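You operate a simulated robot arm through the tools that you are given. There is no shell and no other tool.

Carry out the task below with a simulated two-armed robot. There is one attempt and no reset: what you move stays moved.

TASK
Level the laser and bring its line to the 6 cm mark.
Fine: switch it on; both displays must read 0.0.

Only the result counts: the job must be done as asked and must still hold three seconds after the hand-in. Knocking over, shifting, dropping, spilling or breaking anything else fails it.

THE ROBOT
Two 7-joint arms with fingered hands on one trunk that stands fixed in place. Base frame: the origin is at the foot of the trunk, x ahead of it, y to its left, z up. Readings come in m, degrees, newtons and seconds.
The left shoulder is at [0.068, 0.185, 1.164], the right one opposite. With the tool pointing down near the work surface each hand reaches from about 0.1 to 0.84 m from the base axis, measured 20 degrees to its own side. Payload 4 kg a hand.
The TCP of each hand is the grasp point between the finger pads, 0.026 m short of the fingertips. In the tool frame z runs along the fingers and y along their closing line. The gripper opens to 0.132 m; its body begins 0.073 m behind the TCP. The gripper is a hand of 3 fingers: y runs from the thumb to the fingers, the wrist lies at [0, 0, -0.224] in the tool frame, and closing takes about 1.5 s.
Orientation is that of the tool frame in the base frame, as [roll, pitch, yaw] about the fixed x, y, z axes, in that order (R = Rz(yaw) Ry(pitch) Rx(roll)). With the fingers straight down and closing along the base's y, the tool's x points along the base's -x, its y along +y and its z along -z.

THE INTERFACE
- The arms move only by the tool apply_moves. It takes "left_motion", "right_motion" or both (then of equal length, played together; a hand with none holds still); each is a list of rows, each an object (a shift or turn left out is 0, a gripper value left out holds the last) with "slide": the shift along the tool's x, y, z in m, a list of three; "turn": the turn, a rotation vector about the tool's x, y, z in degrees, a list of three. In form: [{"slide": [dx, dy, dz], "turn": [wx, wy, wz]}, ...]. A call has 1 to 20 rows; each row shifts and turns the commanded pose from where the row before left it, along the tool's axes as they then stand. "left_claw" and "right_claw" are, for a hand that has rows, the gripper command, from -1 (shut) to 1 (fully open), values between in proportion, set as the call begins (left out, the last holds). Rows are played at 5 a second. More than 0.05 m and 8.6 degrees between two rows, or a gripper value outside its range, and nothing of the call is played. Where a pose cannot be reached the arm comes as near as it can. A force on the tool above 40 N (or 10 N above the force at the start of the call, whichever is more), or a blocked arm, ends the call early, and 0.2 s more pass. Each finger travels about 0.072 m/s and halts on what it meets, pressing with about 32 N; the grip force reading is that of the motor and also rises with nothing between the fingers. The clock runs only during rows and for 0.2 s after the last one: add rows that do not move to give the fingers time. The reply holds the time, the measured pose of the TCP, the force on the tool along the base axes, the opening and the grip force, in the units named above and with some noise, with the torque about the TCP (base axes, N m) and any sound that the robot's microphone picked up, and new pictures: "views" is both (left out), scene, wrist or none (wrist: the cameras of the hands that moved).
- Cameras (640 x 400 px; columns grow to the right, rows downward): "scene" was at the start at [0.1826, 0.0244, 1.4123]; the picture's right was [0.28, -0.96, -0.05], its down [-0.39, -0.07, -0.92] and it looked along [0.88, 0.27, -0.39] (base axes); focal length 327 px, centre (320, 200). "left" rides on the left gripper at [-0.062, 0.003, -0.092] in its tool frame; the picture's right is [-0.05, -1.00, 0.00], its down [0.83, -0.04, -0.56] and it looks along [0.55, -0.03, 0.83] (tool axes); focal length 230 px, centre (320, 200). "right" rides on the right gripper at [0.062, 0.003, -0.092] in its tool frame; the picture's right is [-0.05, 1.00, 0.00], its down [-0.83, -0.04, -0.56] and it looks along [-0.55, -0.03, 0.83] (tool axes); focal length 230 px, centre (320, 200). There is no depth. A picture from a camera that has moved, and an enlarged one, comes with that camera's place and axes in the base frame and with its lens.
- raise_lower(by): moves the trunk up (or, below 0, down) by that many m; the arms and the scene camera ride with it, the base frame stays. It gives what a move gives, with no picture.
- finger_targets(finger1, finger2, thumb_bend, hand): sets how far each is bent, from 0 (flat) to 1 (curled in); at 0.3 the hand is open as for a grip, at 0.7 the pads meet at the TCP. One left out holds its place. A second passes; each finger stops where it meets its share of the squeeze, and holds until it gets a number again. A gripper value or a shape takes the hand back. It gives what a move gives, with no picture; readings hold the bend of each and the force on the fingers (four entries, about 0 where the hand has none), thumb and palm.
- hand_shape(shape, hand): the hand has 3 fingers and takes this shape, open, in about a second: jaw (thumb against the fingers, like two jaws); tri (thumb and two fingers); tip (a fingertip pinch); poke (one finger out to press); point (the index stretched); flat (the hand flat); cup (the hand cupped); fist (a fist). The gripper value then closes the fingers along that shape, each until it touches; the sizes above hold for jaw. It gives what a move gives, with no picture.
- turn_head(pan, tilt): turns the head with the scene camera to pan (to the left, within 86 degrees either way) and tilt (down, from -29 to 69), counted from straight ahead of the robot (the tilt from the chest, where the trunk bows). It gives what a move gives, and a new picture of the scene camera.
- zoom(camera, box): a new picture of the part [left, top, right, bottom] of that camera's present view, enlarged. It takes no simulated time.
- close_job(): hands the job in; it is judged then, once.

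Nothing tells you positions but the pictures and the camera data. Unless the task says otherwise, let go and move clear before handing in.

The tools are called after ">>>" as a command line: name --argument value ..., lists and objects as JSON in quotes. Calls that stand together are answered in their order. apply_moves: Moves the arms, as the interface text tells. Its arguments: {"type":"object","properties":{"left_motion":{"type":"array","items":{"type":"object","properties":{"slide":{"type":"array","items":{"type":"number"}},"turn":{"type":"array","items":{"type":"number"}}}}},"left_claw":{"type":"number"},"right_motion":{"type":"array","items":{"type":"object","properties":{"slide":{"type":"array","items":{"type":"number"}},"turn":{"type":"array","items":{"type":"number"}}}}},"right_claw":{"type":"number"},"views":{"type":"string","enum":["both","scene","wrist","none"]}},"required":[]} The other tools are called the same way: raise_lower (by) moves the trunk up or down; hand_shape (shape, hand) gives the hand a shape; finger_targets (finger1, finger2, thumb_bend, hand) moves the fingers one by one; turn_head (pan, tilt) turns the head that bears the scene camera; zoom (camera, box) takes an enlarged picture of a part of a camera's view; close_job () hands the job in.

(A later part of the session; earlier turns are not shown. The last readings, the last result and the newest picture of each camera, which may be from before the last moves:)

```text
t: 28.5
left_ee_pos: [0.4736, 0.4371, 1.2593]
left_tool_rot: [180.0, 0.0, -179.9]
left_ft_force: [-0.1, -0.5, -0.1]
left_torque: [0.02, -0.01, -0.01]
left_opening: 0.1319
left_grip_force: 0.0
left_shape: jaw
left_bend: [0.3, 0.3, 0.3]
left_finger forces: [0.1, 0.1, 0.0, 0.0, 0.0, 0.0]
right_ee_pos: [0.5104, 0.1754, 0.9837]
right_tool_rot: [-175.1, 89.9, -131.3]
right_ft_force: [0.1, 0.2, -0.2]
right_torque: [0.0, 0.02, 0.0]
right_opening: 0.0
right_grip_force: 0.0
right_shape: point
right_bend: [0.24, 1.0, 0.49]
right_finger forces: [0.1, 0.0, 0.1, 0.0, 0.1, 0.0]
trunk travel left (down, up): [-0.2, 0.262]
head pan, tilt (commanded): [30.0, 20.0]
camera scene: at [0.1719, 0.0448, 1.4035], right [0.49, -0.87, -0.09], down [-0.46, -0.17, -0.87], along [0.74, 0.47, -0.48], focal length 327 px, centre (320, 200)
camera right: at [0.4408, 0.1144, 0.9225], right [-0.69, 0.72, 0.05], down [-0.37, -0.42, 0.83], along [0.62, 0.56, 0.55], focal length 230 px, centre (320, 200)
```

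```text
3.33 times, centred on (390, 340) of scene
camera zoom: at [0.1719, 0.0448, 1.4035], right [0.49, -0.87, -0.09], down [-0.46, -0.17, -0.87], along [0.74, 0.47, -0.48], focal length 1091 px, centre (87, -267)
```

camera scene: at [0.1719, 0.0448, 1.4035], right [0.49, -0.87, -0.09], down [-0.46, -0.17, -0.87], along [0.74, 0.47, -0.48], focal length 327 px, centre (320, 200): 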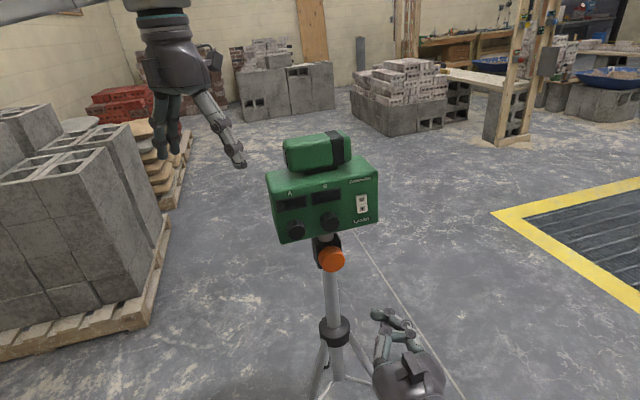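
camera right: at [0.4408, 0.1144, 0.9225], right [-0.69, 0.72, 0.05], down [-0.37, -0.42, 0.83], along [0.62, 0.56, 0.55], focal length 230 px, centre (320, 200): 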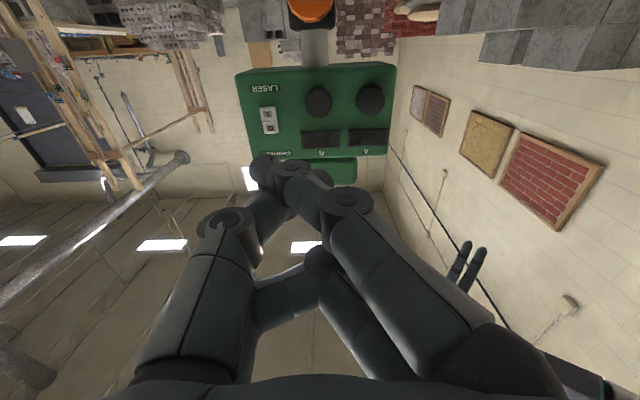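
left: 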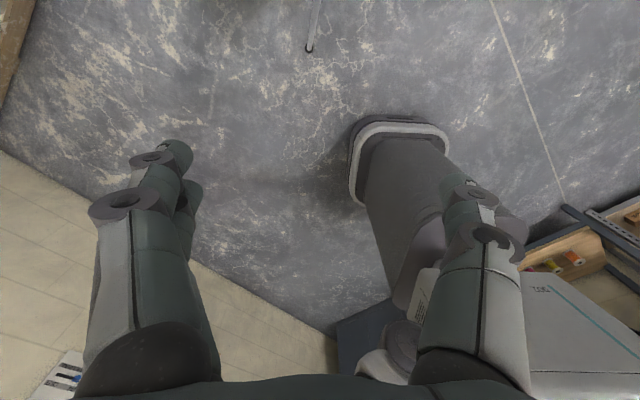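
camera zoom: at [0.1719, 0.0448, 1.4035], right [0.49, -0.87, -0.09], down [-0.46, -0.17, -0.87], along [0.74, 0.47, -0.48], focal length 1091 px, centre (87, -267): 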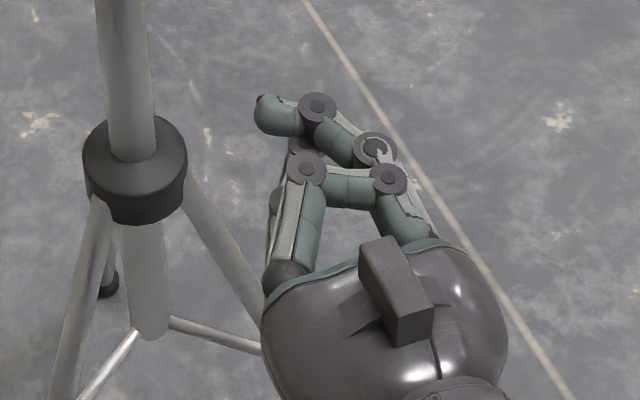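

The poke shape is the better one: the thumb tip sits about 3.5 cm ahead of the curled knuckles, near tool (0, 0, 0.02). I'll return to poke and bring it to about 8 cm in front of the "I" half.

>>> hand_shape --shape "poke" --hand "right"

>>> apply_moves --right_motion '[{"slide": [-0.0035, -0.0147, 0.033]}, {"slide": [-0.0035, -0.0147, 0.033]}, {"slide": [-0.0035, -0.0147, 0.033]}, {"slide": [-0.0035, -0.0147, 0.033]}, {"slide": [-0.0035, -0.0147, 0.033]}, {"slide": [-0.0035, -0.0147, 0.033]}, {"slide": [0, 0, 0]}]'

>>> zoom --camera "scene" --box '[250, 120, 430, 300]'

>>> zoom --camera "right" --box '[220, 0, 480, 220]'

```text
t: 29.4
left_ee_pos: [0.473, 0.4379, 1.2594]
left_tool_rot: [-180.0, 0.0, -179.9]
left_ft_force: [0.1, -0.1, -0.1]
left_torque: [-0.01, 0.01, -0.01]
left_opening: 0.1319
left_grip_force: 0.0
left_shape: jaw
left_bend: [0.3, 0.3, 0.3]
left_finger forces: [0.0, 0.0, 0.1, 0.0, 0.1, 0.0]
right_ee_pos: [0.509, 0.1761, 0.9843]
right_tool_rot: [-169.9, 89.9, -126.2]
right_ft_force: [-0.5, -0.8, 0.4]
right_torque: [-0.02, -0.02, 0.03]
right_opening: 0.0
right_grip_force: 0.0
right_shape: poke
right_bend: [0.96, 1.0, 1.0]
right_finger forces: [0.1, 0.1, 0.0, 0.0, 0.0, 0.0]
trunk travel left (down, up): [-0.2, 0.262]
head pan, tilt (commanded): [30.0, 20.0]
```

```text
t: 31.0
left_ee_pos: [0.4738, 0.4369, 1.2586]
left_tool_rot: [180.0, -0.1, -180.0]
left_ft_force: [0.6, 0.3, 0.8]
left_torque: [0.02, -0.02, -0.01]
left_opening: 0.1319
left_grip_force: 0.1
left_shape: jaw
left_bend: [0.3, 0.3, 0.3]
left_finger forces: [0.0, 0.0, 0.0, 0.0, 0.0, 0.0]
right_ee_pos: [0.7121, 0.2463, 1.0034]
right_tool_rot: [30.6, 89.9, 74.4]
right_ft_force: [-0.2, -0.5, 0.1]
right_torque: [-0.02, -0.02, 0.0]
right_opening: 0.0
right_grip_force: 0.0
right_shape: poke
right_bend: [0.97, 1.0, 1.0]
right_finger forces: [0.0, 0.0, 0.1, 0.0, 0.0, 0.0]
trunk travel left (down, up): [-0.2, 0.262]
head pan, tilt (commanded): [30.0, 20.0]
camera scene: at [0.1717, 0.0443, 1.4036], right [0.49, -0.87, -0.09], down [-0.46, -0.17, -0.87], along [0.74, 0.47, -0.48], focal length 327 px, centre (320, 200)
camera right: at [0.6434, 0.1847, 0.9417], right [-0.69, 0.72, 0.05], down [-0.37, -0.42, 0.83], along [0.62, 0.56, 0.55], focal length 230 px, centre (320, 200)
```

scene: 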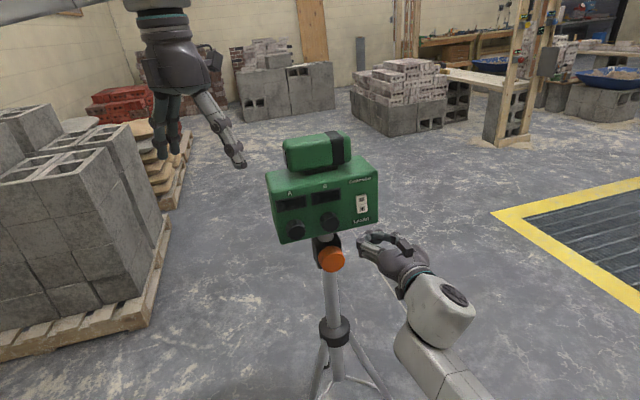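
right: 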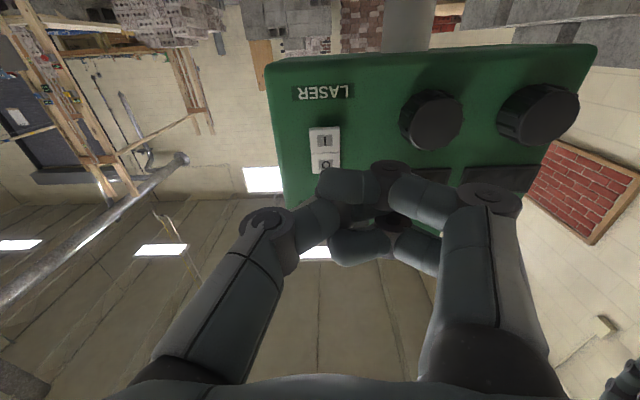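

```text
2.22 times, centred on (340, 210) of scene
camera zoom: at [0.1717, 0.0443, 1.4036], right [0.49, -0.87, -0.09], down [-0.46, -0.17, -0.87], along [0.74, 0.47, -0.48], focal length 727 px, centre (276, 178)
```

zoom: 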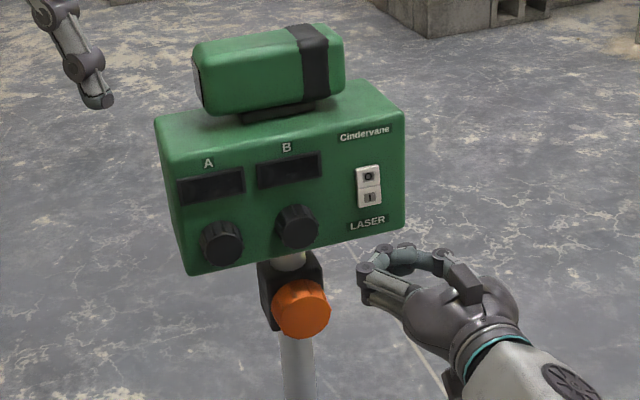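

```text
1.82 times, centred on (350, 110) of right
camera zoom: at [0.6434, 0.1847, 0.9417], right [-0.69, 0.72, 0.05], down [-0.37, -0.42, 0.83], along [0.62, 0.56, 0.55], focal length 418 px, centre (266, 364)
```

zoom: 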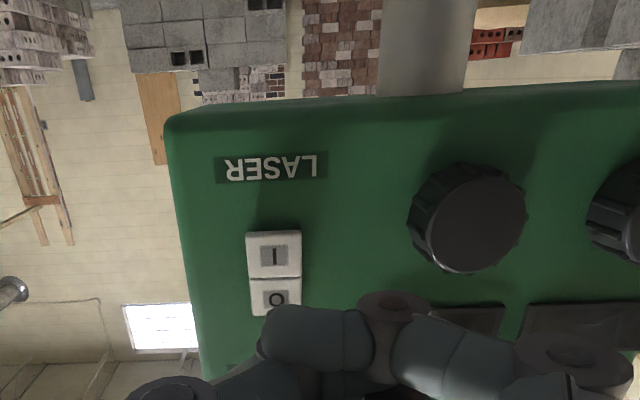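

The thumb got trapped behind a finger during the shape change. I'll reopen to jaw and then return to poke.

>>> hand_shape --shape "jaw" --hand "right"

>>> apply_moves --right_motion '[{"slide": [0, 0, -0.01]}, {"slide": [0, 0, -0.01]}, {"slide": [0, 0, 0]}]' --views "none"

>>> hand_shape --shape "poke" --hand "right"

>>> apply_moves --right_motion '[{"slide": [0, 0, 0.01]}, {"slide": [0, 0, 0.01]}, {"slide": [0, 0, 0.01]}, {"slide": [0, 0, 0]}]'

>>> zoom --camera "right" --box '[220, 0, 480, 220]'

>>> zoom --camera "scene" --box '[300, 150, 430, 280]'

```text
t: 31.9
left_ee_pos: [0.4727, 0.4371, 1.2593]
left_tool_rot: [179.9, 0.1, -179.9]
left_ft_force: [0.2, -0.2, -1.5]
left_torque: [-0.01, -0.01, -0.01]
left_opening: 0.1318
left_grip_force: 0.1
left_shape: jaw
left_bend: [0.3, 0.3, 0.3]
left_finger forces: [0.2, 0.0, 0.0, 0.0, 0.0, 0.0]
right_ee_pos: [0.7124, 0.2468, 1.0032]
right_tool_rot: [174.8, 90.0, -141.3]
right_ft_force: [0.2, -0.2, 0.4]
right_torque: [-0.01, 0.02, 0.01]
right_opening: 0.1317
right_grip_force: 0.1
right_shape: jaw
right_bend: [0.3, 0.3, 0.3]
right_finger forces: [0.1, 0.1, 0.0, 0.1, 0.1, 0.1]
trunk travel left (down, up): [-0.2, 0.262]
head pan, tilt (commanded): [30.0, 20.0]
```

```text
t: 32.7
left_ee_pos: [0.474, 0.4365, 1.2585]
left_tool_rot: [180.0, 0.1, -180.0]
left_ft_force: [0.8, -0.4, 0.7]
left_torque: [0.01, 0.05, 0.01]
left_opening: 0.1317
left_grip_force: 0.0
left_shape: jaw
left_bend: [0.3, 0.3, 0.3]
left_finger forces: [0.1, 0.0, 0.1, 0.0, 0.0, 0.0]
right_ee_pos: [0.6979, 0.233, 1.002]
right_tool_rot: [10.7, 89.9, 54.6]
right_ft_force: [0.8, 0.8, 0.0]
right_torque: [0.0, 0.0, 0.0]
right_opening: 0.1321
right_grip_force: 0.1
right_shape: jaw
right_bend: [0.3, 0.3, 0.3]
right_finger forces: [0.0, 0.0, 0.0, 0.0, 0.0, 0.0]
trunk travel left (down, up): [-0.2, 0.262]
head pan, tilt (commanded): [30.0, 20.0]
```

```text
t: 33.6
left_ee_pos: [0.4717, 0.4365, 1.2583]
left_tool_rot: [-179.9, 0.0, -179.9]
left_ft_force: [-0.2, 0.8, 0.2]
left_torque: [0.03, -0.02, 0.02]
left_opening: 0.1317
left_grip_force: 0.0
left_shape: jaw
left_bend: [0.3, 0.3, 0.3]
left_finger forces: [0.0, 0.0, 0.0, 0.0, 0.1, 0.0]
right_ee_pos: [0.6986, 0.2328, 1.0014]
right_tool_rot: [7.6, 90.0, 51.6]
right_ft_force: [0.1, -0.9, -0.3]
right_torque: [0.0, 0.02, -0.02]
right_opening: 0.0001
right_grip_force: 0.0
right_shape: poke
right_bend: [1.0, 1.0, 0.45]
right_finger forces: [0.1, 0.1, 0.0, 0.1, 0.0, 0.0]
trunk travel left (down, up): [-0.2, 0.262]
head pan, tilt (commanded): [30.0, 20.0]
```

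```text
t: 34.6
left_ee_pos: [0.4734, 0.4372, 1.2603]
left_tool_rot: [-180.0, 0.0, 180.0]
left_ft_force: [0.2, -0.1, 0.0]
left_torque: [0.01, 0.02, -0.01]
left_opening: 0.1319
left_grip_force: 0.0
left_shape: jaw
left_bend: [0.3, 0.3, 0.3]
left_finger forces: [0.0, 0.1, 0.0, 0.0, 0.1, 0.0]
right_ee_pos: [0.7208, 0.254, 1.0027]
right_tool_rot: [56.7, 90.0, 100.5]
right_ft_force: [0.3, 0.4, -0.3]
right_torque: [0.02, -0.02, 0.02]
right_opening: 0.0
right_grip_force: 0.3
right_shape: poke
right_bend: [1.0, 1.0, 0.45]
right_finger forces: [0.1, 0.0, 0.1, 0.0, 0.1, 0.0]
trunk travel left (down, up): [-0.2, 0.262]
head pan, tilt (commanded): [30.0, 20.0]
camera scene: at [0.172, 0.0446, 1.4035], right [0.49, -0.87, -0.09], down [-0.46, -0.17, -0.87], along [0.74, 0.47, -0.48], focal length 327 px, centre (320, 200)
camera right: at [0.6517, 0.1916, 0.9412], right [-0.69, 0.72, 0.05], down [-0.37, -0.42, 0.83], along [0.62, 0.56, 0.55], focal length 230 px, centre (320, 200)
```

scene: 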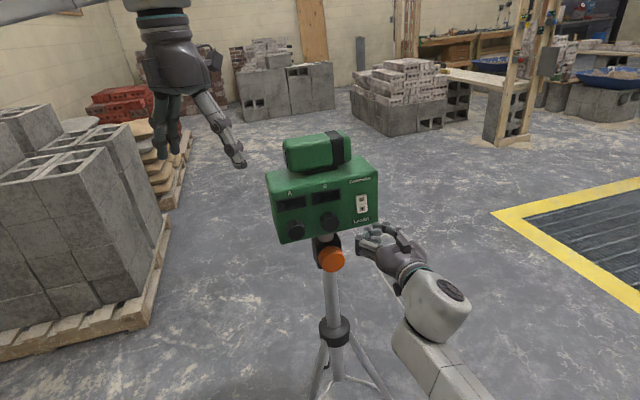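
right: 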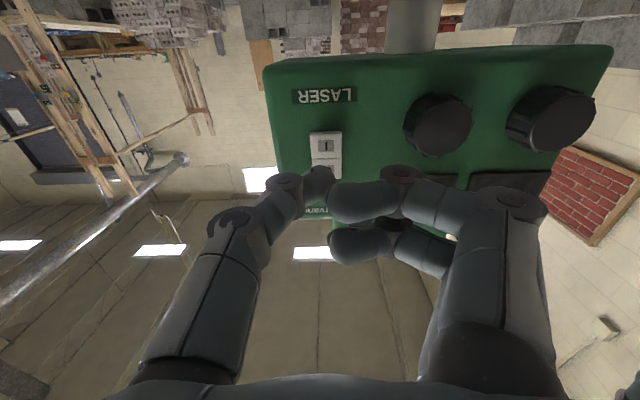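

```text
1.82 times, centred on (350, 110) of right
camera zoom: at [0.6517, 0.1916, 0.9412], right [-0.69, 0.72, 0.05], down [-0.37, -0.42, 0.83], along [0.62, 0.56, 0.55], focal length 418 px, centre (266, 364)
```

zoom: 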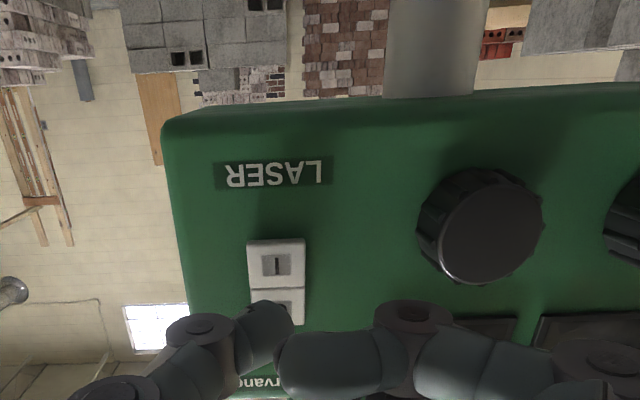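

```text
3.08 times, centred on (365, 215) of scene
camera zoom: at [0.172, 0.0446, 1.4035], right [0.49, -0.87, -0.09], down [-0.46, -0.17, -0.87], along [0.74, 0.47, -0.48], focal length 1007 px, centre (182, 154)
```

zoom: 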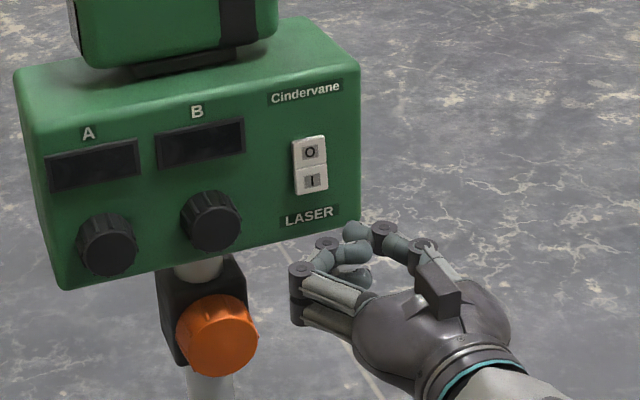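

The thumb tip is now aligned with the "I" half, within a couple of millimetres. I'll advance slowly to just short of contact.

>>> apply_moves --right_motion '[{"slide": [0, 0.001, 0.012]}, {"slide": [0, 0, 0.012]}, {"slide": [0, 0, 0.012]}, {"slide": [0, 0, 0.012]}, {"slide": [0, 0, 0]}]'

>>> zoom --camera "right" --box '[220, 0, 480, 220]'

>>> zoom --camera "scene" --box '[300, 150, 430, 280]'

```text
t: 35.8
left_ee_pos: [0.4728, 0.4369, 1.2587]
left_tool_rot: [-180.0, 0.0, 180.0]
left_ft_force: [0.2, 0.2, 0.5]
left_torque: [0.03, 0.01, 0.0]
left_opening: 0.1318
left_grip_force: 0.0
left_shape: jaw
left_bend: [0.3, 0.3, 0.3]
left_finger forces: [0.0, 0.1, 0.0, 0.1, 0.1, 0.1]
right_ee_pos: [0.7612, 0.2749, 0.9938]
right_tool_rot: [-133.6, 89.1, -90.6]
right_ft_force: [0.8, 0.5, -0.5]
right_torque: [-0.01, 0.0, 0.05]
right_opening: 0.0
right_grip_force: 0.0
right_shape: poke
right_bend: [1.0, 1.0, 0.45]
right_finger forces: [0.0, 0.1, 0.0, 0.0, 0.1, 0.1]
trunk travel left (down, up): [-0.2, 0.262]
head pan, tilt (commanded): [30.0, 20.0]
camera scene: at [0.1719, 0.0445, 1.4036], right [0.49, -0.87, -0.09], down [-0.46, -0.17, -0.87], along [0.74, 0.47, -0.48], focal length 327 px, centre (320, 200)
camera right: at [0.6912, 0.2134, 0.9342], right [-0.68, 0.73, 0.04], down [-0.38, -0.4, 0.84], along [0.63, 0.56, 0.55], focal length 230 px, centre (320, 200)
```

scene: 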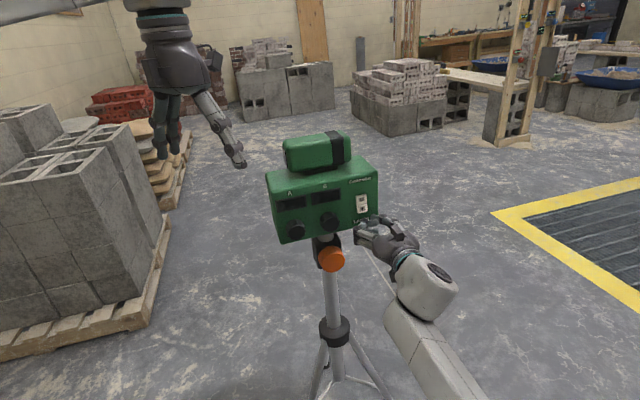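
right: 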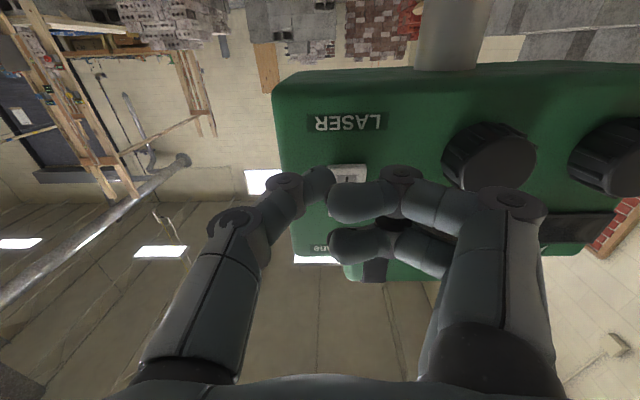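

```text
1.82 times, centred on (350, 110) of right
camera zoom: at [0.6912, 0.2134, 0.9342], right [-0.68, 0.73, 0.04], down [-0.38, -0.4, 0.84], along [0.63, 0.56, 0.55], focal length 418 px, centre (266, 364)
```

zoom: 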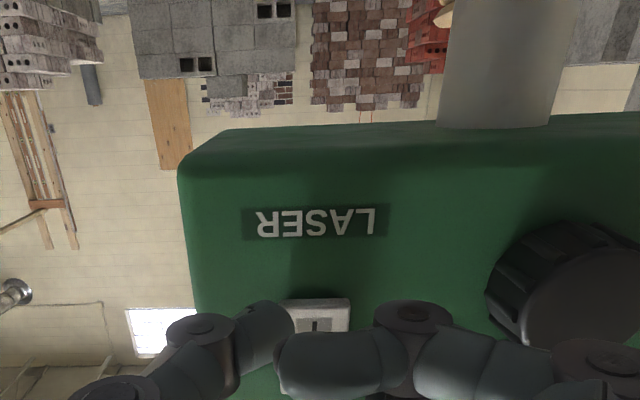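

```text
3.08 times, centred on (365, 215) of scene
camera zoom: at [0.1719, 0.0445, 1.4036], right [0.49, -0.87, -0.09], down [-0.46, -0.17, -0.87], along [0.74, 0.47, -0.48], focal length 1007 px, centre (182, 154)
```

zoom: 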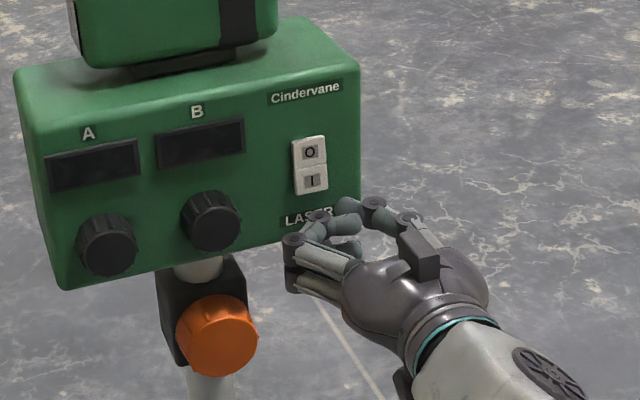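

The right arm is hitting a limit on this cross-body reach: it has drifted about 13 mm off the commanded pose. I'll withdraw the right hand and use the left arm, which is nearer.

>>> apply_moves --right_motion '[{"slide": [0, 0, -0.012]}, {"slide": [0, 0, -0.02]}, {"slide": [0, 0, -0.04]}, {"slide": [0, 0, -0.04]}, {"slide": [0, 0, -0.04]}, {"slide": [0, -0.03, -0.04]}, {"turn": [0, 8.2, 0]}, {"turn": [0, 8.2, 0]}, {"turn": [0, 8.2, 0]}, {"turn": [0, 8.2, 0]}, {"turn": [0, 8.2, 0]}, {"turn": [0, 8.2, 0]}, {"turn": [0, 8.2, 0]}, {"turn": [0, 8.2, 0]}, {"turn": [0, 8.2, 0]}, {"turn": [0, 8.2, 0]}, {"turn": [0, 8.0, 0]}]'

```text
t: 39.4
left_ee_pos: [0.4721, 0.438, 1.2587]
left_tool_rot: [-179.9, 0.0, -179.9]
left_ft_force: [-0.4, 1.2, 0.2]
left_torque: [-0.01, -0.03, -0.03]
left_opening: 0.1318
left_grip_force: 0.1
left_shape: jaw
left_bend: [0.3, 0.3, 0.3]
left_finger forces: [0.0, 0.1, 0.0, 0.0, 0.0, 0.0]
right_ee_pos: [0.634, 0.1336, 1.0036]
right_tool_rot: [-180.0, -0.2, -136.2]
right_ft_force: [0.7, -0.2, -0.9]
right_torque: [-0.01, 0.03, 0.01]
right_opening: 0.0002
right_grip_force: 0.1
right_shape: poke
right_bend: [1.0, 1.0, 0.45]
right_finger forces: [0.0, 0.0, 0.0, 0.0, 0.0, 0.0]
trunk travel left (down, up): [-0.2, 0.262]
head pan, tilt (commanded): [30.0, 20.0]
camera scene: at [0.1718, 0.0464, 1.4035], right [0.49, -0.87, -0.09], down [-0.46, -0.17, -0.87], along [0.74, 0.47, -0.48], focal length 327 px, centre (320, 200)
camera right: at [0.5879, 0.0933, 1.0963], right [-0.65, 0.76, 0.0], down [0.63, 0.55, 0.55], along [0.42, 0.36, -0.83], focal length 230 px, centre (320, 200)
```

scene: 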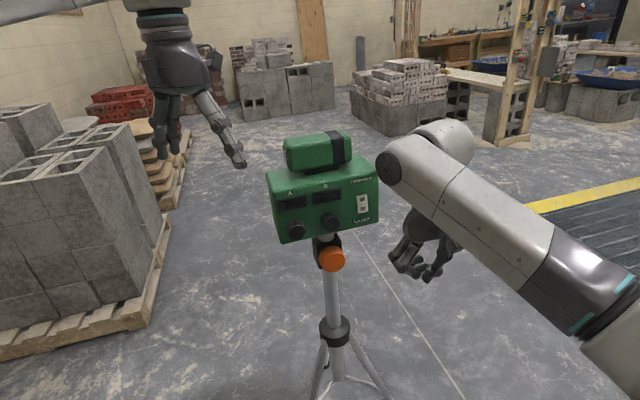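
right: 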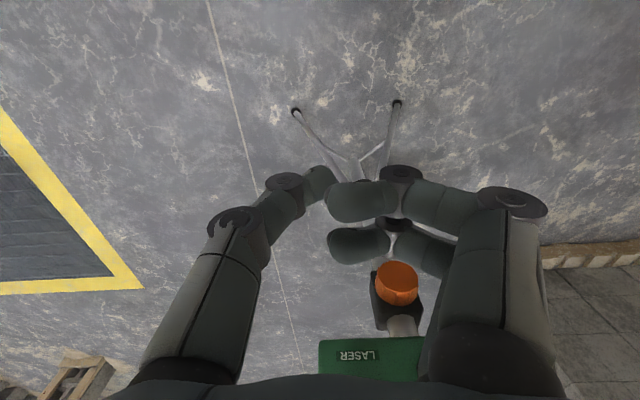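

The right hand is clear of the panel. I'll park it well to the right, then bring the left hand over.

>>> apply_moves --right_motion '[{"slide": [0.0419, -0.0172, -0.01]}, {"slide": [0.0419, -0.0172, -0.01]}, {"slide": [0.0419, -0.0172, -0.01]}, {"slide": [0.0419, -0.0172, -0.01]}, {"slide": [0.0419, -0.0172, -0.01]}, {"slide": [0.0419, -0.0172, -0.01]}, {"slide": [0.0419, -0.0172, -0.01]}, {"slide": [0.0419, -0.0172, -0.01]}, {"slide": [0.0419, -0.0172, -0.01]}, {"slide": [0.0419, -0.0172, -0.01]}]' --views "scene"

>>> apply_moves --left_motion '[{"slide": [-0.0154, -0.0434, 0.01]}, {"slide": [-0.0154, -0.0434, 0.01]}, {"slide": [-0.0154, -0.0434, 0.01]}, {"slide": [-0.0154, -0.0434, 0.01]}, {"slide": [-0.0154, -0.0434, 0.01]}, {"turn": [0, 0, -7.02]}, {"turn": [0, 0, -7.02]}, {"turn": [0, 0, -7.02]}, {"turn": [0, 0, -7.02]}, {"turn": [0, 0, -7.02]}, {"turn": [0, 0, -7.0]}]'

```text
t: 41.6
left_ee_pos: [0.4711, 0.4355, 1.2598]
left_tool_rot: [-180.0, 0.1, 180.0]
left_ft_force: [-0.6, -0.1, 0.4]
left_torque: [-0.01, -0.02, -0.01]
left_opening: 0.1318
left_grip_force: 0.1
left_shape: jaw
left_bend: [0.3, 0.3, 0.3]
left_finger forces: [0.1, 0.0, 0.0, 0.1, 0.1, 0.1]
right_ee_pos: [0.4516, -0.2804, 1.1057]
right_tool_rot: [-179.9, 0.1, -136.2]
right_ft_force: [0.6, 0.5, 0.0]
right_torque: [-0.01, -0.01, -0.01]
right_opening: 0.0001
right_grip_force: 0.0
right_shape: poke
right_bend: [1.0, 1.0, 0.45]
right_finger forces: [0.1, 0.1, 0.0, 0.0, 0.0, 0.0]
trunk travel left (down, up): [-0.2, 0.262]
head pan, tilt (commanded): [30.0, 20.0]
camera scene: at [0.1703, 0.0436, 1.4039], right [0.49, -0.87, -0.09], down [-0.45, -0.17, -0.87], along [0.74, 0.47, -0.48], focal length 327 px, centre (320, 200)
```

scene: 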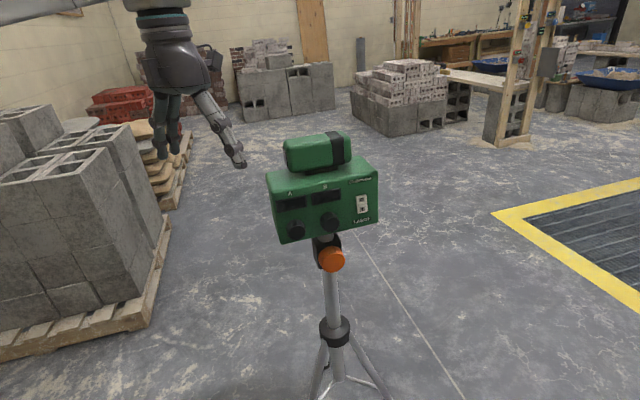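

```text
t: 44.0
left_ee_pos: [0.5518, 0.2202, 1.208]
left_tool_rot: [180.0, 0.0, -137.7]
left_ft_force: [-0.1, 0.7, -0.5]
left_torque: [-0.05, -0.02, 0.01]
left_opening: 0.1319
left_grip_force: 0.2
left_shape: jaw
left_bend: [0.3, 0.3, 0.3]
left_finger forces: [0.0, 0.0, 0.0, 0.0, 0.1, 0.0]
right_ee_pos: [0.4533, -0.2784, 1.1059]
right_tool_rot: [180.0, 0.0, -136.2]
right_ft_force: [1.4, 0.2, -0.5]
right_torque: [0.01, -0.03, 0.0]
right_opening: 0.0
right_grip_force: 0.1
right_shape: poke
right_bend: [1.0, 1.0, 0.45]
right_finger forces: [0.0, 0.0, 0.0, 0.1, 0.0, 0.0]
trunk travel left (down, up): [-0.2, 0.262]
head pan, tilt (commanded): [30.0, 20.0]
camera scene: at [0.1721, 0.0447, 1.4035], right [0.49, -0.87, -0.09], down [-0.46, -0.17, -0.87], along [0.74, 0.47, -0.48], focal length 327 px, centre (320, 200)
camera left: at [0.5953, 0.2655, 1.3008], right [0.71, -0.7, 0.0], down [-0.59, -0.59, 0.56], along [-0.39, -0.39, -0.83], focal length 230 px, centre (320, 200)
```

scene: 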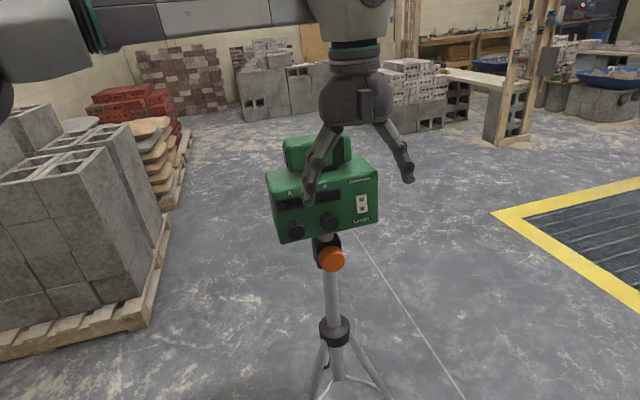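
left: 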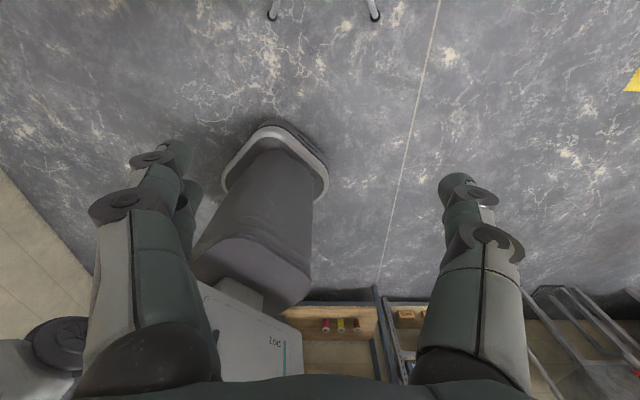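

The left hand is above and in front of the panel, pointing down. I'll pitch it to face the panel.

>>> apply_moves --left_motion '[{"turn": [0, -8.2, 0]}, {"turn": [0, -8.2, 0]}, {"turn": [0, -8.2, 0]}, {"turn": [0, -8.2, 0]}, {"turn": [0, -8.2, 0]}, {"turn": [0, -8.2, 0]}, {"turn": [0, -8.2, 0]}, {"turn": [0, -8.2, 0]}, {"turn": [0, -8.2, 0]}, {"turn": [0, -8.2, 0]}, {"turn": [0, -8.0, 0]}]'

```text
t: 46.4
left_ee_pos: [0.5565, 0.2476, 1.2173]
left_tool_rot: [-91.5, 89.9, -49.6]
left_ft_force: [-0.4, 0.7, 1.4]
left_torque: [-0.01, 0.01, -0.04]
left_opening: 0.132
left_grip_force: 0.0
left_shape: jaw
left_bend: [0.3, 0.3, 0.3]
left_finger forces: [0.0, 0.0, 0.1, 0.0, 0.1, 0.1]
left hand out of reach, approached as far as the arm can: row 10, 11
right_ee_pos: [0.4516, -0.2787, 1.1071]
right_tool_rot: [179.9, -0.1, -136.1]
right_ft_force: [0.0, 0.1, -0.1]
right_torque: [0.01, -0.02, 0.01]
right_opening: 0.0
right_grip_force: 0.1
right_shape: poke
right_bend: [1.0, 1.0, 0.45]
right_finger forces: [0.1, 0.0, 0.0, 0.0, 0.0, 0.0]
trunk travel left (down, up): [-0.2, 0.262]
head pan, tilt (commanded): [30.0, 20.0]
camera scene: at [0.1713, 0.045, 1.4037], right [0.49, -0.87, -0.09], down [-0.46, -0.17, -0.87], along [0.74, 0.47, -0.48], focal length 327 px, centre (320, 200)
camera left: at [0.4858, 0.1886, 1.2785], right [0.67, -0.74, 0.05], down [-0.38, -0.4, -0.83], along [0.64, 0.53, -0.55], focal length 230 px, centre (320, 200)
```

scene: 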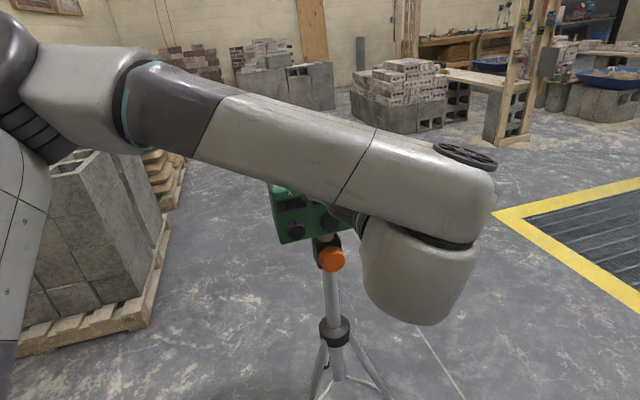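
left: 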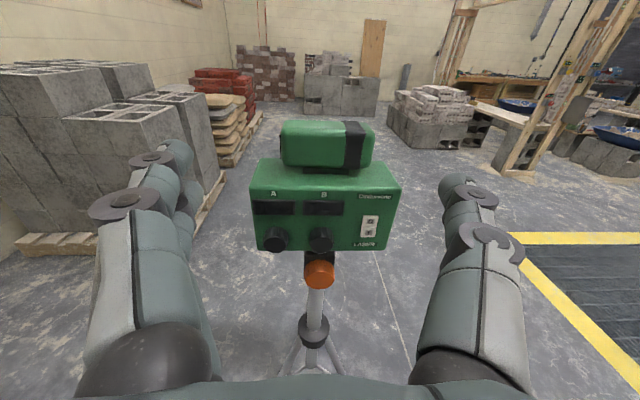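

The left wrist camera gives a clear upright view of the panel, and the reach limit came from the hand being too close to the shoulder. I'll switch the left hand to poke and move it forward and down to in front of the switch.

>>> hand_shape --shape "poke" --hand "left"

>>> apply_moves --left_motion '[{"slide": [0.033, -0.014, 0.024]}, {"slide": [0.033, -0.014, 0.024]}, {"slide": [0.033, -0.014, 0.024]}, {"slide": [0.033, -0.014, 0.024]}, {"slide": [0.033, -0.014, 0.024]}, {"slide": [0.033, -0.014, 0.024]}, {"slide": [0, 0, 0]}]'

```text
t: 47.3
left_ee_pos: [0.5564, 0.2462, 1.2167]
left_tool_rot: [179.7, 89.8, -138.4]
left_ft_force: [-0.7, -0.3, 0.9]
left_torque: [-0.03, 0.04, -0.01]
left_opening: 0.0
left_grip_force: 0.0
left_shape: poke
left_bend: [1.0, 1.0, 0.45]
left_finger forces: [0.0, 0.0, 0.0, 0.1, 0.1, 0.1]
right_ee_pos: [0.4536, -0.28, 1.107]
right_tool_rot: [-180.0, -0.1, -136.2]
right_ft_force: [-0.1, -0.6, -1.1]
right_torque: [0.0, 0.0, 0.01]
right_opening: 0.0001
right_grip_force: 0.1
right_shape: poke
right_bend: [1.0, 1.0, 0.45]
right_finger forces: [0.0, 0.0, 0.0, 0.0, 0.0, 0.0]
trunk travel left (down, up): [-0.2, 0.262]
head pan, tilt (commanded): [30.0, 20.0]
```

```text
t: 48.9
left_ee_pos: [0.7038, 0.3059, 1.0315]
left_tool_rot: [-178.5, 89.7, -136.4]
left_ft_force: [-0.1, 0.5, -1.0]
left_torque: [0.03, 0.0, 0.0]
left_opening: 0.0001
left_grip_force: 0.0
left_shape: poke
left_bend: [1.0, 1.0, 0.45]
left_finger forces: [0.0, 0.0, 0.1, 0.0, 0.0, 0.0]
left hand out of reach, approached as far as the arm can: row 5, 6
right_ee_pos: [0.4521, -0.279, 1.1054]
right_tool_rot: [-179.9, 0.1, -136.1]
right_ft_force: [0.5, 0.4, 0.2]
right_torque: [0.02, 0.03, -0.02]
right_opening: 0.0
right_grip_force: 0.0
right_shape: poke
right_bend: [1.0, 1.0, 0.45]
right_finger forces: [0.0, 0.0, 0.0, 0.1, 0.0, 0.0]
trunk travel left (down, up): [-0.2, 0.262]
head pan, tilt (commanded): [30.0, 20.0]
camera scene: at [0.172, 0.0442, 1.4036], right [0.49, -0.87, -0.09], down [-0.46, -0.17, -0.87], along [0.74, 0.47, -0.48], focal length 327 px, centre (320, 200)
camera left: at [0.6331, 0.2475, 1.0941], right [0.67, -0.74, 0.05], down [-0.39, -0.41, -0.83], along [0.63, 0.53, -0.56], focal length 230 px, centre (320, 200)
```

scene: 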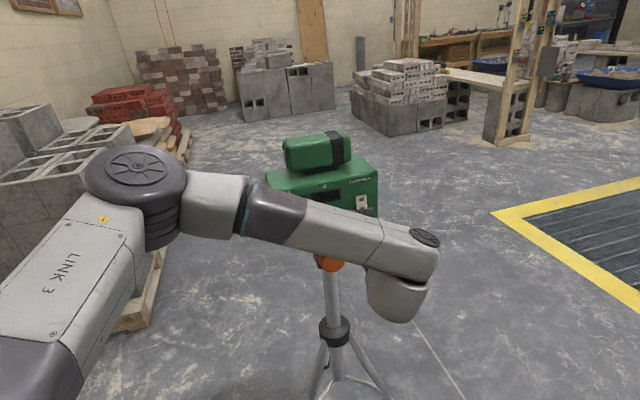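
left: 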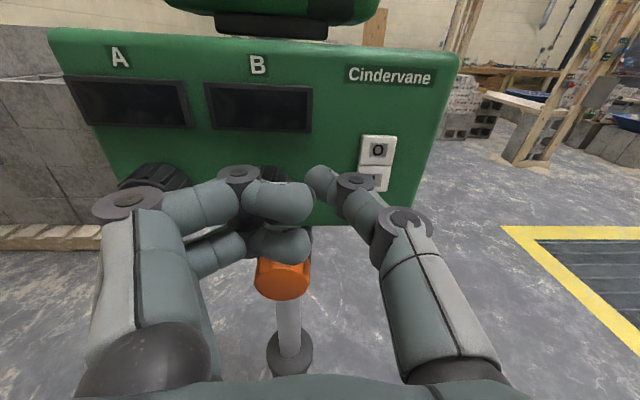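

The left wrist hits a bend limit when it points along the panel normal this far to the right. Pressing doesn't need a perpendicular approach, so I'll yaw the hand about 20° to the right and see whether it reaches the commanded spot.

>>> apply_moves --left_motion '[{"slide": [0, 0, -0.01], "turn": [6.7, 0, 0]}, {"turn": [6.7, 0, 0]}, {"turn": [6.7, 0, 0]}, {"slide": [0, 0, 0]}]'

```text
t: 49.9
left_ee_pos: [0.6919, 0.2985, 1.0481]
left_tool_rot: [179.2, 89.1, -158.4]
left_ft_force: [1.0, -0.1, 0.3]
left_torque: [-0.02, -0.01, -0.02]
left_opening: 0.0
left_grip_force: 0.0
left_shape: poke
left_bend: [1.0, 1.0, 0.45]
left_finger forces: [0.1, 0.0, 0.1, 0.0, 0.1, 0.1]
left hand out of reach, approached as far as the arm can: row 3
right_ee_pos: [0.4529, -0.2789, 1.1048]
right_tool_rot: [-180.0, 0.0, -136.1]
right_ft_force: [0.6, 0.6, 0.1]
right_torque: [0.02, 0.05, 0.0]
right_opening: 0.0
right_grip_force: 0.0
right_shape: poke
right_bend: [1.0, 1.0, 0.45]
right_finger forces: [0.0, 0.1, 0.0, 0.1, 0.0, 0.0]
trunk travel left (down, up): [-0.2, 0.262]
head pan, tilt (commanded): [30.0, 20.0]
camera scene: at [0.1727, 0.0446, 1.4034], right [0.49, -0.87, -0.09], down [-0.46, -0.17, -0.87], along [0.74, 0.47, -0.48], focal length 327 px, centre (320, 200)
camera left: at [0.6062, 0.2688, 1.1111], right [0.38, -0.92, 0.05], down [-0.51, -0.26, -0.82], along [0.77, 0.29, -0.57], focal length 230 px, centre (320, 200)
```

scene: 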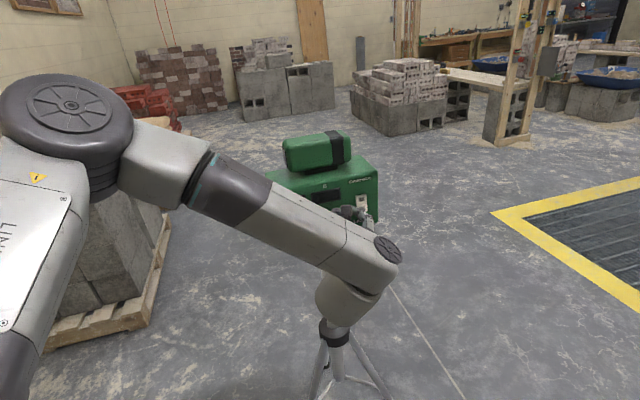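
left: 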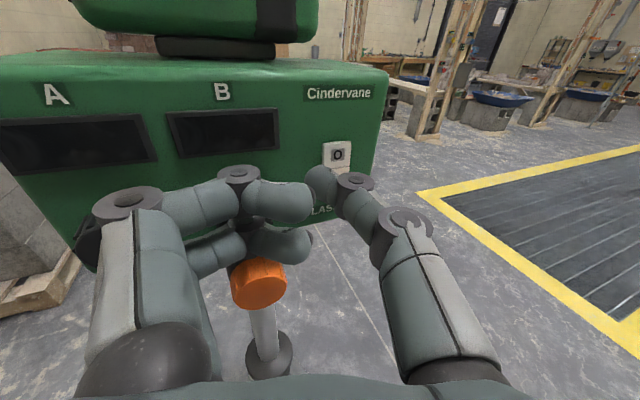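

The limit looks more like the hand's roll than its reach: with the forearm coming from the left, the natural roll has the camera side to the right. I'll back off, yaw back to the normal, and roll the hand 90° so the thumb is below and the fingers above.

>>> apply_moves --left_motion '[{"slide": [0, 0, -0.03]}, {"slide": [0, 0, -0.03]}, {"turn": [-6.7, 0, 0]}, {"turn": [-6.7, 0, 0]}, {"turn": [-6.7, 0, 0]}, {"turn": [0, 0, 8.2]}, {"turn": [0, 0, 8.2]}, {"turn": [0, 0, 8.2]}, {"turn": [0, 0, 8.2]}, {"turn": [0, 0, 8.2]}, {"turn": [0, 0, 8.2]}, {"turn": [0, 0, 8.2]}, {"turn": [0, 0, 8.2]}, {"turn": [0, 0, 8.2]}, {"turn": [0, 0, 8.2]}, {"turn": [0, 0, 8.0]}, {"slide": [0, 0, 0]}]'

```text
t: 53.5
left_ee_pos: [0.6351, 0.2741, 1.0484]
left_tool_rot: [90.1, -0.1, 132.3]
left_ft_force: [0.0, 0.7, -0.2]
left_torque: [0.0, -0.01, 0.0]
left_opening: 0.0001
left_grip_force: 0.1
left_shape: poke
left_bend: [1.0, 1.0, 0.45]
left_finger forces: [0.0, 0.0, 0.0, 0.0, 0.1, 0.1]
right_ee_pos: [0.4548, -0.2795, 1.1048]
right_tool_rot: [-180.0, 0.0, -136.2]
right_ft_force: [-0.7, 0.1, 0.0]
right_torque: [0.01, -0.04, -0.03]
right_opening: 0.0001
right_grip_force: 0.1
right_shape: poke
right_bend: [1.0, 1.0, 0.45]
right_finger forces: [0.0, 0.0, 0.1, 0.1, 0.0, 0.0]
trunk travel left (down, up): [-0.2, 0.262]
head pan, tilt (commanded): [30.0, 20.0]
camera scene: at [0.172, 0.0446, 1.4035], right [0.49, -0.87, -0.09], down [-0.46, -0.17, -0.87], along [0.74, 0.47, -0.48], focal length 327 px, centre (320, 200)
camera left: at [0.6082, 0.17, 1.0516], right [0.03, -0.04, -1.0], down [-0.97, 0.24, -0.04], along [0.24, 0.97, -0.03], focal length 230 px, centre (320, 200)
```

scene: 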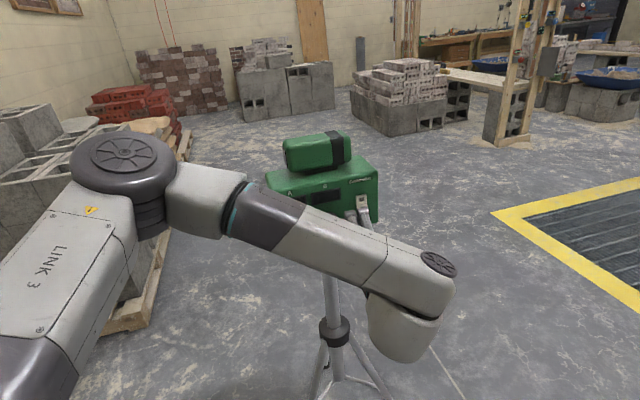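
left: 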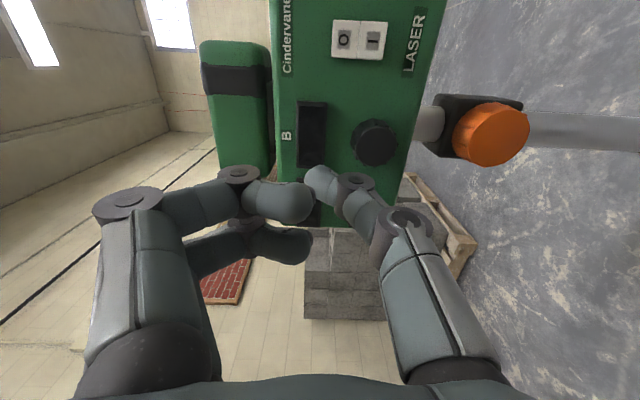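

With this roll the left hand reaches freely, and no out-of-reach notice came back. I'll move toward the "I" half, stopping about 3 cm short.

>>> apply_moves --left_motion '[{"slide": [-0.0225, -0.0138, 0.02]}, {"slide": [-0.0225, -0.0138, 0.02]}, {"slide": [-0.0224, -0.0138, 0.02]}, {"slide": [0, 0, 0.015]}, {"slide": [0, 0, 0]}]'

>>> zoom --camera "left" --box '[220, 40, 480, 240]'

>>> zoom --camera "scene" --box '[250, 120, 430, 280]'

```text
t: 54.7
left_ee_pos: [0.7135, 0.3145, 1.0323]
left_tool_rot: [89.9, 0.0, 132.1]
left_ft_force: [-1.5, 0.8, 0.2]
left_torque: [0.0, 0.01, -0.01]
left_opening: 0.0001
left_grip_force: 0.1
left_shape: poke
left_bend: [1.0, 1.0, 0.45]
left_finger forces: [0.1, 0.0, 0.0, 0.0, 0.0, 0.1]
left hand out of reach, approached as far as the arm can: row 1, 2, 3
right_ee_pos: [0.4534, -0.2802, 1.105]
right_tool_rot: [179.9, 0.0, -136.3]
right_ft_force: [0.0, -1.0, 0.5]
right_torque: [-0.02, -0.05, -0.03]
right_opening: 0.0
right_grip_force: 0.0
right_shape: poke
right_bend: [1.0, 1.0, 0.45]
right_finger forces: [0.0, 0.0, 0.0, 0.0, 0.0, 0.0]
trunk travel left (down, up): [-0.2, 0.262]
head pan, tilt (commanded): [30.0, 20.0]
camera scene: at [0.1718, 0.0444, 1.4036], right [0.49, -0.87, -0.09], down [-0.46, -0.17, -0.87], along [0.74, 0.47, -0.48], focal length 327 px, centre (320, 200)
camera left: at [0.6854, 0.2095, 1.0355], right [0.04, -0.04, -1.0], down [-0.97, 0.24, -0.04], along [0.24, 0.97, -0.03], focal length 230 px, centre (320, 200)
```

scene: 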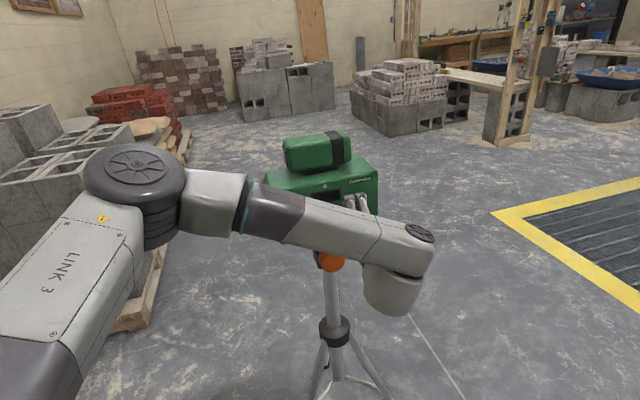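
left: 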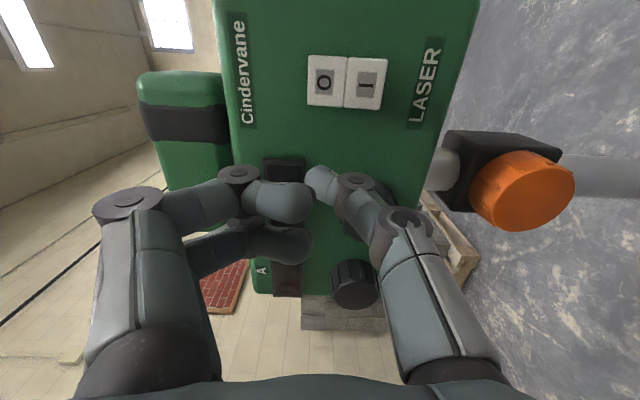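

```text
2.00 times, centred on (350, 140) of left
camera zoom: at [0.6854, 0.2095, 1.0355], right [0.04, -0.04, -1.0], down [-0.97, 0.24, -0.04], along [0.24, 0.97, -0.03], focal length 460 px, centre (260, 320)
```

zoom: 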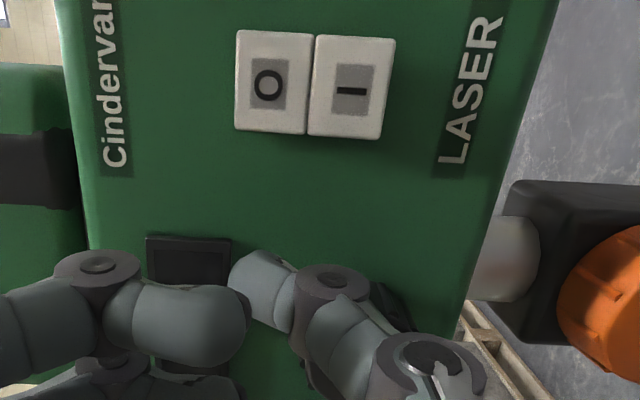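

```text
2.50 times, centred on (340, 200) of scene
camera zoom: at [0.1718, 0.0444, 1.4036], right [0.49, -0.87, -0.09], down [-0.46, -0.17, -0.87], along [0.74, 0.47, -0.48], focal length 818 px, centre (270, 200)
```

zoom: 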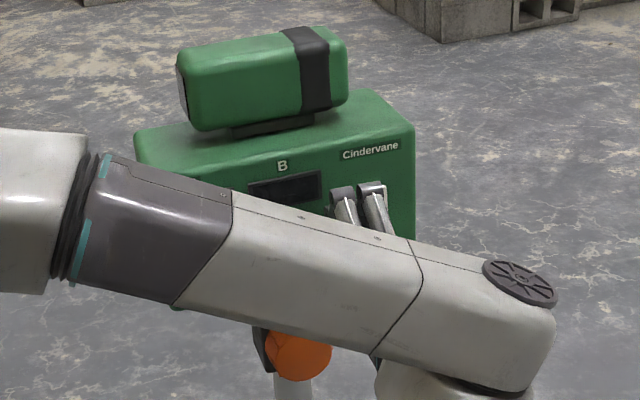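

Rolling didn't fix the far-right reach; the wrist bend is the limit. Yawing the hand about 25° right should bring the switch within reach for a slightly oblique press, so I'll try that.

>>> apply_moves --left_motion '[{"slide": [0, 0, -0.02]}, {"turn": [0, -8.4, 0]}, {"turn": [0, -8.4, 0]}, {"turn": [0, -8.4, 0]}, {"slide": [-0.0045, -0.0135, 0.015]}, {"slide": [-0.0045, -0.0135, 0.015]}, {"slide": [0, 0, 0]}]'

>>> zoom --camera "left" --box '[220, 40, 480, 240]'

```text
t: 56.3
left_ee_pos: [0.7119, 0.2853, 1.0783]
left_tool_rot: [91.0, 0.0, 107.4]
left_ft_force: [0.7, 0.0, 0.9]
left_torque: [0.0, -0.01, 0.0]
left_opening: 0.0002
left_grip_force: 0.1
left_shape: poke
left_bend: [1.0, 1.0, 0.45]
left_finger forces: [0.0, 0.1, 0.0, 0.0, 0.0, 0.0]
left hand out of reach, approached as far as the arm can: row 3, 4, 5, 6
right_ee_pos: [0.4535, -0.2798, 1.1068]
right_tool_rot: [-180.0, -0.1, -136.2]
right_ft_force: [0.3, 0.1, 0.2]
right_torque: [0.01, 0.02, -0.02]
right_opening: 0.0
right_grip_force: 0.1
right_shape: poke
right_bend: [1.0, 1.0, 0.45]
right_finger forces: [0.0, 0.0, 0.0, 0.0, 0.0, 0.1]
trunk travel left (down, up): [-0.2, 0.262]
head pan, tilt (commanded): [30.0, 20.0]
camera scene: at [0.1715, 0.0445, 1.4037], right [0.49, -0.87, -0.09], down [-0.46, -0.17, -0.87], along [0.74, 0.47, -0.48], focal length 327 px, centre (320, 200)
camera left: at [0.6428, 0.201, 1.083], right [0.0, -0.05, -1.0], down [-0.78, 0.63, -0.03], along [0.63, 0.78, -0.04], focal length 230 px, centre (320, 200)
```

scene: 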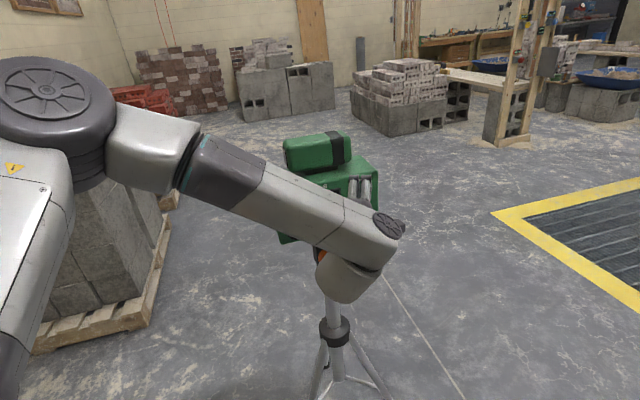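
left: 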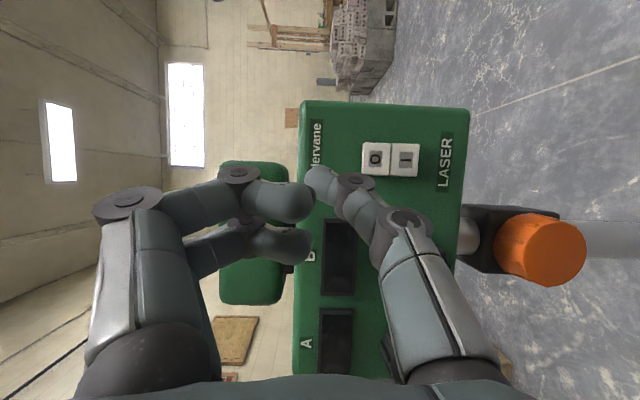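

```text
2.00 times, centred on (350, 140) of left
camera zoom: at [0.6428, 0.201, 1.083], right [0.0, -0.05, -1.0], down [-0.78, 0.63, -0.03], along [0.63, 0.78, -0.04], focal length 460 px, centre (260, 320)
```

zoom: 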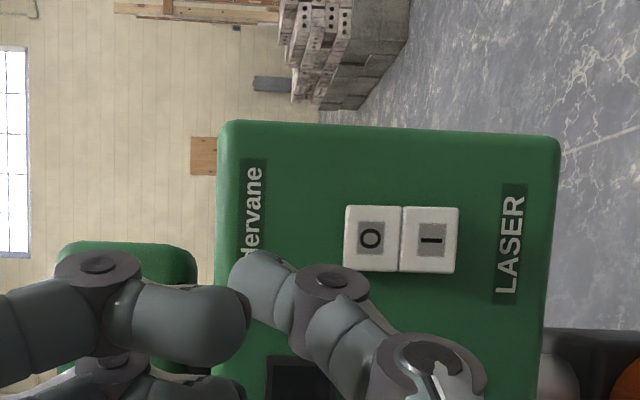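

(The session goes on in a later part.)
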